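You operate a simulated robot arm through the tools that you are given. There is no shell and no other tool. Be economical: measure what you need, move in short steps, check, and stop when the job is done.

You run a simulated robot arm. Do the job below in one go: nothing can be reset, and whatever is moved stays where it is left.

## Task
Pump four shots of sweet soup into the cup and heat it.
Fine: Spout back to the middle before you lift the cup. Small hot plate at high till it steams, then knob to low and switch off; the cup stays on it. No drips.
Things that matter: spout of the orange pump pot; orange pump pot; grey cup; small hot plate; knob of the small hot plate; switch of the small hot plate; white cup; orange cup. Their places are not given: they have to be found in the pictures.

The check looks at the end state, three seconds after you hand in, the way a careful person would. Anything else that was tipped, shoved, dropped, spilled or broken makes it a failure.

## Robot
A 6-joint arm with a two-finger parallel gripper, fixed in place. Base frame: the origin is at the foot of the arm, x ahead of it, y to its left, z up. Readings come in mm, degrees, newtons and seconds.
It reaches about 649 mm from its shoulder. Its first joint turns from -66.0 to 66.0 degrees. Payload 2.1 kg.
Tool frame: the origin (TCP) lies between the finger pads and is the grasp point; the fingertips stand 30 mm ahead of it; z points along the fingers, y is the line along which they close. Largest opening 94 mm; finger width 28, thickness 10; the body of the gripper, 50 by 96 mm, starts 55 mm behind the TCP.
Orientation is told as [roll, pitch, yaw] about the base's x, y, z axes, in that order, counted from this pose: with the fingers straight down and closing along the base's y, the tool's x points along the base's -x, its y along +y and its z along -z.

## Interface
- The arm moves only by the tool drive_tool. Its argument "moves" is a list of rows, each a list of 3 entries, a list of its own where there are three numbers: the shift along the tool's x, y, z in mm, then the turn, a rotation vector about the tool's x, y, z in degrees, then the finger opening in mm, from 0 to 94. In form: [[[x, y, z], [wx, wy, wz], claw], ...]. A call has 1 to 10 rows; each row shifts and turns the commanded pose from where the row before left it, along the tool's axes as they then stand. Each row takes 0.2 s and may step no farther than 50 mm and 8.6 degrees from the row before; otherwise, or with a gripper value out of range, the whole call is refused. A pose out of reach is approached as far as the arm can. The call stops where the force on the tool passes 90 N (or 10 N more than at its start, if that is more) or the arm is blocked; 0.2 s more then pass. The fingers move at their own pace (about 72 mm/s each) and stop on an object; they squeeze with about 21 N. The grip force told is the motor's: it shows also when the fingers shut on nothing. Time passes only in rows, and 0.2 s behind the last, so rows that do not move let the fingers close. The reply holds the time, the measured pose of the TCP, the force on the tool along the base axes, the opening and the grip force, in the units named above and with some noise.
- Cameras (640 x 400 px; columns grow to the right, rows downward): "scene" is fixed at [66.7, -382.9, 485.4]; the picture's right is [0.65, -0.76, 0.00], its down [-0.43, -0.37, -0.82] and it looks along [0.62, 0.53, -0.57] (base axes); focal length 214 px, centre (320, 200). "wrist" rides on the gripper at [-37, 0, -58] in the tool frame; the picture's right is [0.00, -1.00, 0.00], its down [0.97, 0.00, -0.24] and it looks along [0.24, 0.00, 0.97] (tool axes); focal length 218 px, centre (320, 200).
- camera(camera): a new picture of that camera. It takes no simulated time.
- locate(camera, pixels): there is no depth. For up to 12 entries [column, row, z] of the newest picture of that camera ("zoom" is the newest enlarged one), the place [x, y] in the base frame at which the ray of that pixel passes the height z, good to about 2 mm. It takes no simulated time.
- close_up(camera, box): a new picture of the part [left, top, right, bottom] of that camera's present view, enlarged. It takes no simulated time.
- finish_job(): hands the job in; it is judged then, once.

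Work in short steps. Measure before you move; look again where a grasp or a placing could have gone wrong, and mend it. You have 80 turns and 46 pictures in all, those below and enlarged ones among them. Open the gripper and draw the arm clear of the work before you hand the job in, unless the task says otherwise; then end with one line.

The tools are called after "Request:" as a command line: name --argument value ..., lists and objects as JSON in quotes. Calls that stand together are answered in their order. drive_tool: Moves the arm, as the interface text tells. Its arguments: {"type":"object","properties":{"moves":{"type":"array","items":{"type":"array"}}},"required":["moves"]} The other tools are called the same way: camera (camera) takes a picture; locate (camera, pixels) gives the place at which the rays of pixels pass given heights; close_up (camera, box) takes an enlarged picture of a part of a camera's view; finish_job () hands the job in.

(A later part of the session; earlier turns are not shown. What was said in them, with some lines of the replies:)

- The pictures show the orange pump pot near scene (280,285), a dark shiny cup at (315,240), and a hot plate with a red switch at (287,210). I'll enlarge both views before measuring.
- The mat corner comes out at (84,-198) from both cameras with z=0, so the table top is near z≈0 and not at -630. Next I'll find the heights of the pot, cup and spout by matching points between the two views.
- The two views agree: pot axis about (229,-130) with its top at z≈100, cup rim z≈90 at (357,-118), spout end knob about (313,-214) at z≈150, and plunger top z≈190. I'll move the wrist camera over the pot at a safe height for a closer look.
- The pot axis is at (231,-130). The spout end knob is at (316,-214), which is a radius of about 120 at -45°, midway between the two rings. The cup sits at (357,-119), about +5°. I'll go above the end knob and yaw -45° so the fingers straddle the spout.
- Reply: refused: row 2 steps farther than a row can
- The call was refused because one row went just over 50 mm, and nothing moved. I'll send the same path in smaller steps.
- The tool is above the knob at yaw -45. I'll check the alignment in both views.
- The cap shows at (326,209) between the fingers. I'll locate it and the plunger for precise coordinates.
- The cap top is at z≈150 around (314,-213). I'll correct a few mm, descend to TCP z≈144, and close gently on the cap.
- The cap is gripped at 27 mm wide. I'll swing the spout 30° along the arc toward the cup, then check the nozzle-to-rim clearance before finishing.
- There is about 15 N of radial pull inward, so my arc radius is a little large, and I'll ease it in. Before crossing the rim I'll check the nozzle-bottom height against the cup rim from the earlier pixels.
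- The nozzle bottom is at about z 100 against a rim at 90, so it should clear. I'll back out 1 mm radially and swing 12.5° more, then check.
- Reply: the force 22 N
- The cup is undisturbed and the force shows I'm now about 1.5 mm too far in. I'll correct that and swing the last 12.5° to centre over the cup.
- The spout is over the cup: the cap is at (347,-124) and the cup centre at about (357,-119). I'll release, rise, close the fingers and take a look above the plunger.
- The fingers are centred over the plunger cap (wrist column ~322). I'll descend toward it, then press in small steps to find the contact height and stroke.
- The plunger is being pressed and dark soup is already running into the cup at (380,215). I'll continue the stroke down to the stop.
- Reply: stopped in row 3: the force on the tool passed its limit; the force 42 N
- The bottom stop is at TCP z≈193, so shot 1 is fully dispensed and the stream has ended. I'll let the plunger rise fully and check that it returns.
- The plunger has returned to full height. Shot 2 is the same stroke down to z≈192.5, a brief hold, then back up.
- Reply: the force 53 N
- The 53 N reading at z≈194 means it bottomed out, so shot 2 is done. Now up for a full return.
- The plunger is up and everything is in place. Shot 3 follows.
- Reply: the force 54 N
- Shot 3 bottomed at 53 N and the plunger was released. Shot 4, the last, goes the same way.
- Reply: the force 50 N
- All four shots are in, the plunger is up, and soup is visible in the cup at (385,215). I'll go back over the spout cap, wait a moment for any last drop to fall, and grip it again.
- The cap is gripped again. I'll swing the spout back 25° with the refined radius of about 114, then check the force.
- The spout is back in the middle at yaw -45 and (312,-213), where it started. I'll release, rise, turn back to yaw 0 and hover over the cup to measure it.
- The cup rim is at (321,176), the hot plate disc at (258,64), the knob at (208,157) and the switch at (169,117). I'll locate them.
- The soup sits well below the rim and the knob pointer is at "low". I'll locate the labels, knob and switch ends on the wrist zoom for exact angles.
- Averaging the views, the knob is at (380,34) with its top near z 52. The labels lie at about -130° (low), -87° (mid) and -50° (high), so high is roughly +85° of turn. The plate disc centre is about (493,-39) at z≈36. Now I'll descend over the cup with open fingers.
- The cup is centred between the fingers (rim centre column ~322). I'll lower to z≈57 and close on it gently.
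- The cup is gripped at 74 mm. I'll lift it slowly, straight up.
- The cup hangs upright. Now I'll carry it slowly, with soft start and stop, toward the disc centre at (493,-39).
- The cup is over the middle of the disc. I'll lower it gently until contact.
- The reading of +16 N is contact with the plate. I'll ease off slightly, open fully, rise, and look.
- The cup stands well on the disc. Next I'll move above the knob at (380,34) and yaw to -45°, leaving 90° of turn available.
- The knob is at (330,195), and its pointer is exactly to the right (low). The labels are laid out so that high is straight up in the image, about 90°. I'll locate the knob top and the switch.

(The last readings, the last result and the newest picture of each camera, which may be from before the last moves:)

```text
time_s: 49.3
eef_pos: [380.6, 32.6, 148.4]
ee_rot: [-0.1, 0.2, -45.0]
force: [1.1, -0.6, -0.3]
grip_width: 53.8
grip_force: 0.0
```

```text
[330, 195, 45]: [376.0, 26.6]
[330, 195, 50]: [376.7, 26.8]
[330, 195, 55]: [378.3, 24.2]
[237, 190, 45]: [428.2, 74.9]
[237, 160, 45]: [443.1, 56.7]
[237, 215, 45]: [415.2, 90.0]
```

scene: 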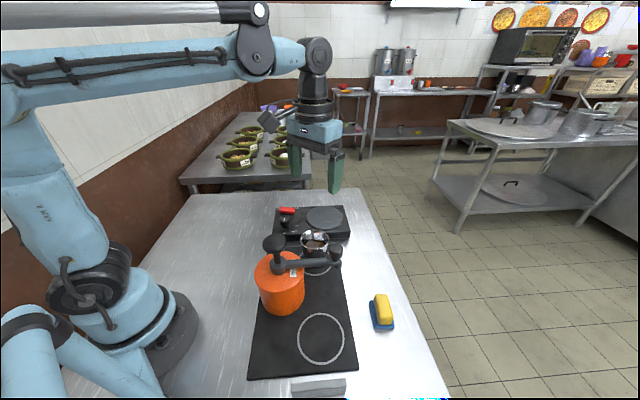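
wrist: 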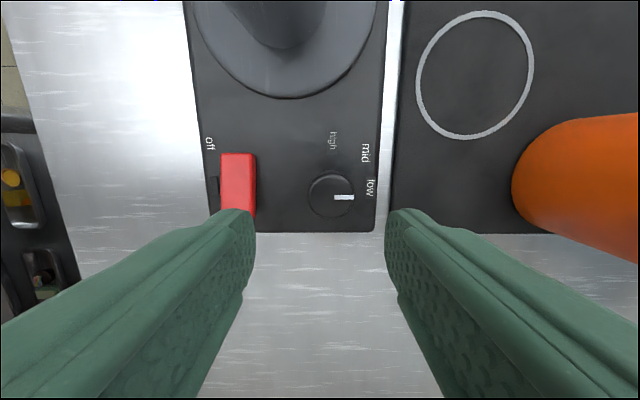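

The knob centre is about 7 mm to tool -y, so I'll correct that and descend to TCP z≈67, watching the force. Then I'll close on the knob.

Request:
drive_tool --moves '[[[-1.5, -7, 20], [0, 0, 0], 54], [[0, 0, 30], [0, 0, 0], 54], [[0, 0, 20], [0, 0, 0], 54], [[0, 0, 6], [0, 0, 0], 54], [[0, 0, 5], [0, 0, 0], 54], [[0, 0, 0], [0, 0, 0], 40], [[0, 0, 0], [0, 0, 0], 26], [[0, 0, 0], [0, 0, 0], 20], [[0, 0, 0], [0, 0, 0], 20]]'

Request:
camera --camera "wrist"

```text
time_s: 51.3
eef_pos: [376.1, 25.8, 68.0]
ee_rot: [0.0, 0.1, -44.9]
force: [1.6, 0.0, 0.0]
grip_width: 31.4
grip_force: 20.8
```

```text
10 pictures are left
```

wrist: 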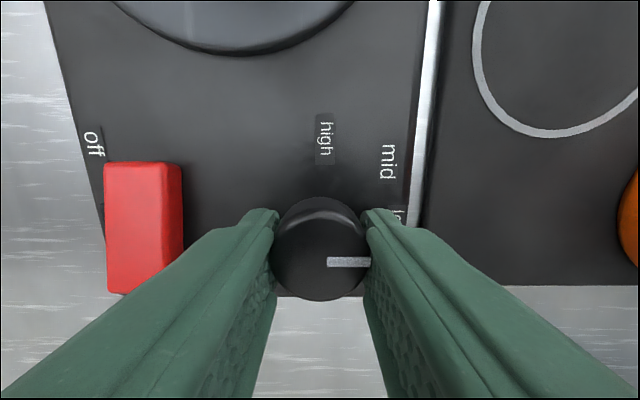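

The knob is gripped and centred. Now I'll turn it counter-clockwise 85° toward high.

Request:
drive_tool --moves '[[[0, 0, 0], [0, 0, -8.5], 20], [[0, 0, 0], [0, 0, -8.5], 20], [[0, 0, 0], [0, 0, -8.5], 20], [[0, 0, 0], [0, 0, -8.5], 20], [[0, 0, 0], [0, 0, -8.5], 20], [[0, 0, 0], [0, 0, -8.5], 20], [[0, 0, 0], [0, 0, -8.5], 20], [[0, 0, 0], [0, 0, -8.5], 20], [[0, 0, 0], [0, 0, -8.5], 20], [[0, 0, 0], [0, 0, -8.5], 20]]'

Request:
camera --camera "wrist"

```text
time_s: 53.5
eef_pos: [377.3, 26.0, 66.9]
ee_rot: [-0.1, 0.0, 40.2]
force: [13.4, -12.7, 4.6]
grip_width: 31.4
grip_force: 20.5
```

```text
9 pictures are left
```

wrist: 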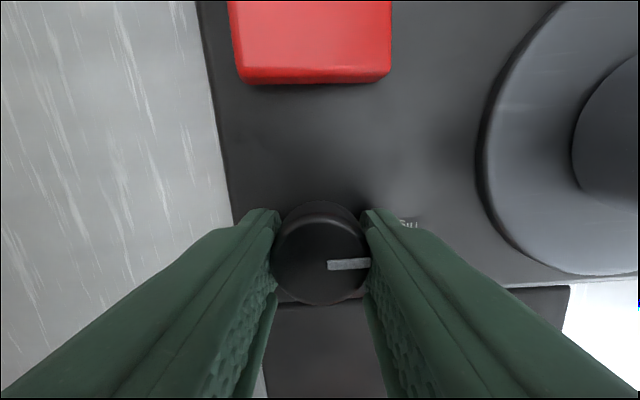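

The pointer turned with the fingers and now faces the "high" label. I'll add 4°, release, rise and check.

Request:
drive_tool --moves '[[[0, 0, 0], [0, 0, -4], 20], [[0, 0, 0], [0, 0, 0], 20], [[0, 0, 0], [0, 0, 0], 40], [[0, 0, 0], [0, 0, 0], 54], [[0, 0, -40], [0, 0, 0], 54], [[0, 0, -45], [0, 0, 0], 40], [[0, 0, 0], [0, 0, 0], 20]]'

Request:
camera --camera "wrist"

```text
time_s: 55.1
eef_pos: [375.3, 27.1, 153.0]
ee_rot: [0.3, 0.0, 44.1]
force: [-0.2, 0.0, 0.3]
grip_width: 20.4
grip_force: 0.1
```

```text
8 pictures are left
```

wrist: 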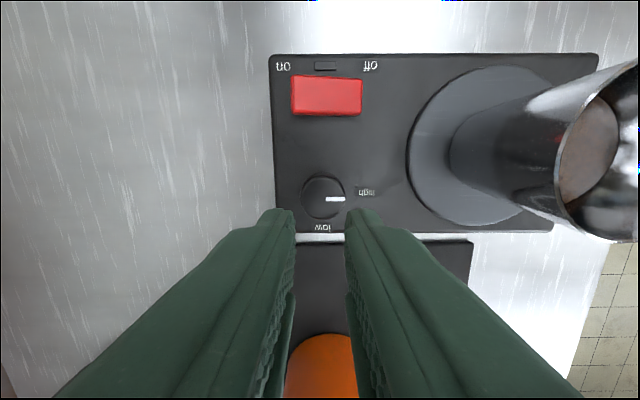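

The knob now points at "high". The red rocker spans columns 291–361 at row 96, with "on" at its left end. I'll locate the press points for on (303,96) and off (349,96).

Request:
locate --camera "wrist" --pixels '[[303, 96, 45], [349, 96, 45], [303, 96, 40], [349, 96, 40], [326, 96, 42]]'

```text
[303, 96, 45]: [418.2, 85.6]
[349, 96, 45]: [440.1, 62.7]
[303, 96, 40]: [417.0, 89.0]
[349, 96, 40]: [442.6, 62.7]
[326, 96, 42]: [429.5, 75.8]
```

I'll move over the "on" end with closed fingers and descend to just above it.

Request:
drive_tool --moves '[[[-36, 7, 0], [0, 0, 0], 5], [[-36, 7, 0], [0, 0, 0], 0], [[0, 0, 35], [0, 0, 0], 0], [[0, 0, 30], [0, 0, 0], 0], [[0, 0, 4], [0, 0, 0], 0], [[0, 0, 4], [0, 0, 0], 0], [[0, 0, 0], [0, 0, 0], 0]]'

Request:
close_up --camera "scene" --box '[260, 170, 370, 250]'

```text
time_s: 56.7
eef_pos: [417.5, 87.6, 80.4]
ee_rot: [0.2, 0.0, 44.1]
force: [-4.7, 4.0, 28.0]
grip_width: 0.0
grip_force: 20.6
```

```text
5.00 times, centred on (315, 210) of scene
```

zoom: 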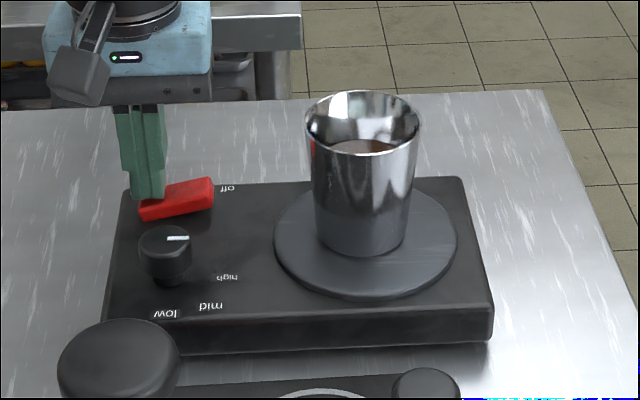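

The rocker tipped to "on". I'll rise and hover back over the knob with open fingers, ready to turn it down, while it heats.

Request:
drive_tool --moves '[[[0, 0, -35], [0, 0, 0], 10], [[0, 0, -38], [0, 0, 0], 30], [[36, -7, 0], [0, 0, 0], 54], [[36, -7, 0], [0, 0, 0], 54], [[0, 0, 0], [0, 0, 0], 54], [[0, 0, 0], [0, 0, 0], 54], [[0, 0, 0], [0, 0, 0], 54], [[0, 0, 0], [0, 0, 0], 54], [[0, 0, 0], [0, 0, 0], 54], [[0, 0, 0], [0, 0, 0], 54]]'

Request:
camera --camera "wrist"

```text
time_s: 58.9
eef_pos: [375.1, 25.6, 155.1]
ee_rot: [0.2, -0.1, 44.1]
force: [0.2, -0.6, -0.9]
grip_width: 54.1
grip_force: 0.1
```

```text
6 pictures are left
```

wrist: 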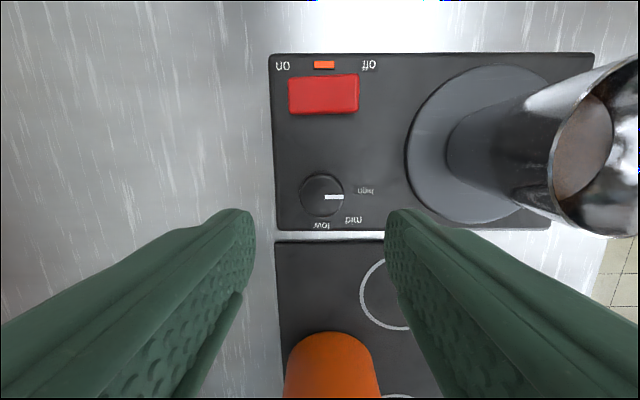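

The indicator at (323,65) is lit, so the plate is on at high. I'll descend onto the knob without gripping it and wait for steam.

Request:
drive_tool --moves '[[[0, 0, 40], [0, 0, 0], 54], [[0, 0, 30], [0, 0, 0], 54], [[0, 0, 16], [0, 0, 0], 54], [[0, 0, 0], [0, 0, 0], 54], [[0, 0, 0], [0, 0, 0], 54], [[0, 0, 0], [0, 0, 0], 54], [[0, 0, 0], [0, 0, 0], 54], [[0, 0, 0], [0, 0, 0], 54], [[0, 0, 0], [0, 0, 0], 54], [[0, 0, 0], [0, 0, 0], 54]]'

Request:
drive_tool --moves '[[[0, 0, 0], [0, 0, 0], 54], [[0, 0, 0], [0, 0, 0], 54], [[0, 0, 0], [0, 0, 0], 54], [[0, 0, 0], [0, 0, 0], 54], [[0, 0, 0], [0, 0, 0], 54], [[0, 0, 0], [0, 0, 0], 54], [[0, 0, 0], [0, 0, 0], 54], [[0, 0, 0], [0, 0, 0], 54], [[0, 0, 0], [0, 0, 0], 54], [[0, 0, 0], [0, 0, 0], 54]]'

Request:
close_up --camera "scene" --box '[260, 150, 390, 250]'

```text
time_s: 61.1
eef_pos: [376.4, 27.3, 65.4]
ee_rot: [0.2, 0.0, 44.1]
force: [0.3, -0.4, 0.0]
grip_width: 54.1
grip_force: 0.0
```

```text
time_s: 63.3
eef_pos: [376.5, 26.2, 66.8]
ee_rot: [0.3, 0.0, 44.0]
force: [0.0, 0.9, 0.4]
grip_width: 54.2
grip_force: 0.0
```

```text
4.00 times, centred on (325, 200) of scene
```

zoom: 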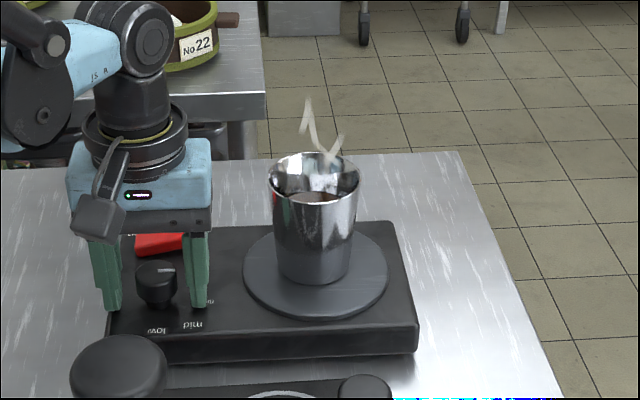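

Steam rises from the cup at (320,130), so it's time to turn down. I'll grip the knob and turn it back clockwise.

Request:
drive_tool --moves '[[[0, 0, 0], [0, 0, 0], 36], [[0, 0, 0], [0, 0, 0], 20], [[0, 0, 0], [0, 0, 0], 20], [[0, 0, 0], [0, 0, 8.5], 20], [[0, 0, 0], [0, 0, 8.5], 20], [[0, 0, 0], [0, 0, 8.5], 20], [[0, 0, 0], [0, 0, 8.5], 20], [[0, 0, 0], [0, 0, 8.5], 20], [[0, 0, 0], [0, 0, 8.5], 20], [[0, 0, 0], [0, 0, 8.5], 20]]'

Request:
drive_tool --moves '[[[0, 0, 0], [0, 0, 8.5], 20], [[0, 0, 0], [0, 0, 8.5], 20], [[0, 0, 0], [0, 0, 8.5], 20], [[0, 0, 0], [0, 0, 4.5], 20], [[0, 0, 0], [0, 0, 0], 20], [[0, 0, 0], [0, 0, 0], 40], [[0, 0, 0], [0, 0, 0], 54], [[0, 0, -40], [0, 0, 0], 54], [[0, 0, -45], [0, 0, 0], 54]]'

Request:
camera --camera "wrist"

```text
time_s: 65.5
eef_pos: [374.6, 28.2, 65.9]
ee_rot: [0.2, 0.3, -15.4]
force: [-5.5, 8.8, 2.7]
grip_width: 31.4
grip_force: 21.1
```

```text
time_s: 67.5
eef_pos: [376.4, 26.8, 151.1]
ee_rot: [0.0, 0.2, -45.4]
force: [0.5, 0.5, 0.7]
grip_width: 54.0
grip_force: 0.1
```

```text
4 pictures are left
```

wrist: 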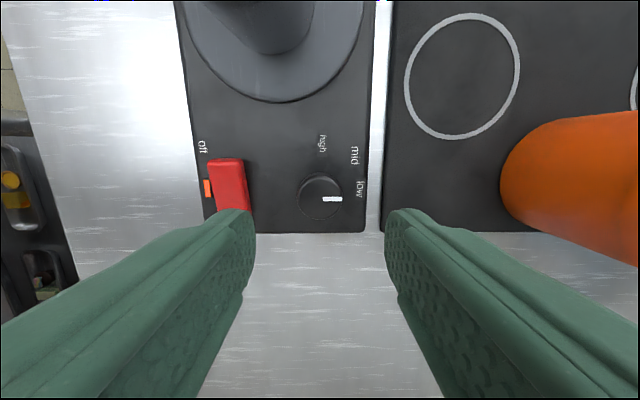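

The pointer is back on "low", and the indicator at (207,188) is still lit. I'll locate the "off" end of the rocker at about (228,172).

Request:
locate --camera "wrist" --pixels '[[228, 172, 45], [228, 172, 50], [228, 160, 48]]'

```text
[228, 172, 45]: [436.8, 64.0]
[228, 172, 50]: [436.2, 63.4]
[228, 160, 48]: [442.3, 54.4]
```

Request:
drive_tool --moves '[[[-9, 34, 0], [0, 0, 0], 25], [[-9, 35, 0], [0, 0, 0], 0], [[0, 0, 0], [0, 0, 0], 0], [[0, 0, 35], [0, 0, 0], 0], [[0, 0, 28], [0, 0, 0], 0], [[0, 0, 4], [0, 0, 0], 0], [[0, 0, 4], [0, 0, 0], 0], [[0, 0, 0], [0, 0, 0], 0]]'

```text
time_s: 69.3
eef_pos: [438.0, 60.4, 81.3]
ee_rot: [0.0, 0.0, -45.6]
force: [5.0, -6.9, 33.3]
grip_width: 0.0
grip_force: 20.8
```

The 33 N at z≈81 matches the earlier "on" press. I'll rise, draw back and check the switch and indicator.

Request:
drive_tool --moves '[[[0, 0, -40], [0, 0, 0], 0], [[0, 0, -45], [0, 0, 0], 20], [[0, 0, -45], [0, 0, 0], 40], [[20, 0, -40], [0, 0, 0], 60], [[20, 0, 0], [0, 0, 0], 70], [[0, 0, 0], [0, 0, 0], 70]]'

Request:
camera --camera "wrist"

Request:
close_up --camera "scene" --box '[220, 170, 400, 350]'

```text
time_s: 70.7
eef_pos: [411.2, 90.8, 251.6]
ee_rot: [0.0, 0.3, -45.5]
force: [1.1, -0.1, -0.6]
grip_width: 69.9
grip_force: 0.0
```

```text
3 pictures are left
```

wrist: 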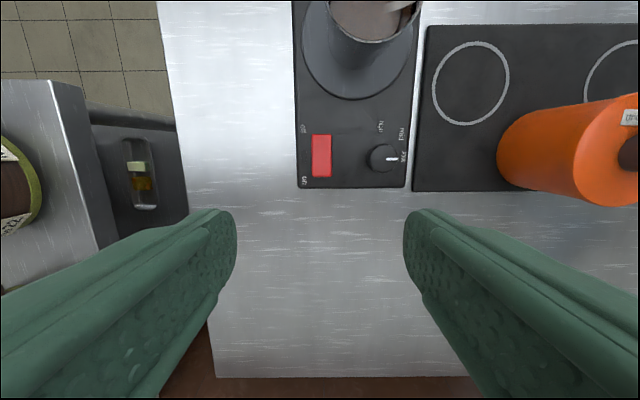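

```text
2.22 times, centred on (310, 260) of scene
```

zoom: 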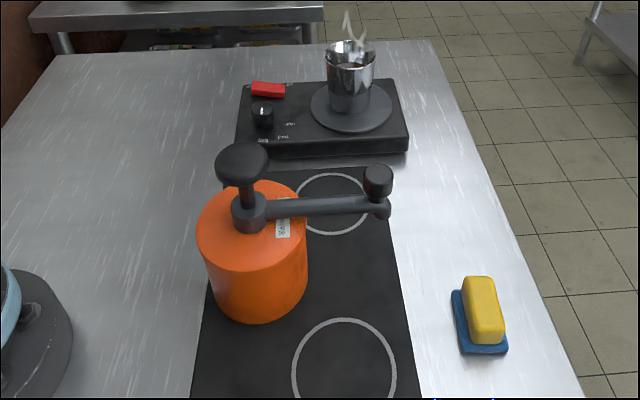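

The soup is still steaming, the spout is in the middle and there are no drips. One enlarged look will confirm the indicator is dark and the knob is at low.

Request:
close_up --camera "wrist" --box '[285, 90, 425, 195]'

```text
3.81 times, centred on (355, 142) of wrist
```

zoom: 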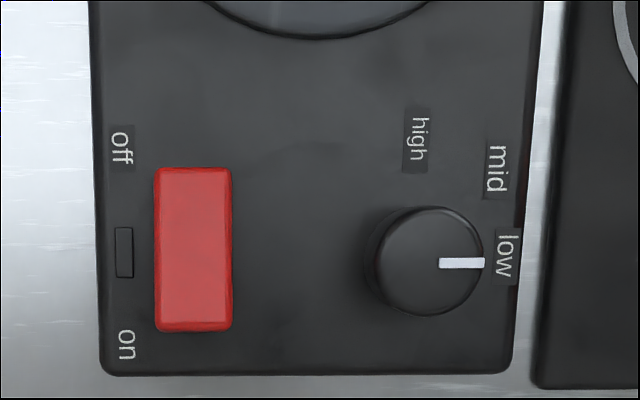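

The indicator is dark, the switch is off, the knob is at low, and the gripper is open and clear of the work. I'm handing in.

Request:
finish_job

```text
The job is handed in.
```

Four shots of sweet soup are in the grey cup and heated till steaming; the cup stands on the small hot plate with the knob at low and the switch off, the spout is back in the middle, and no drips show.
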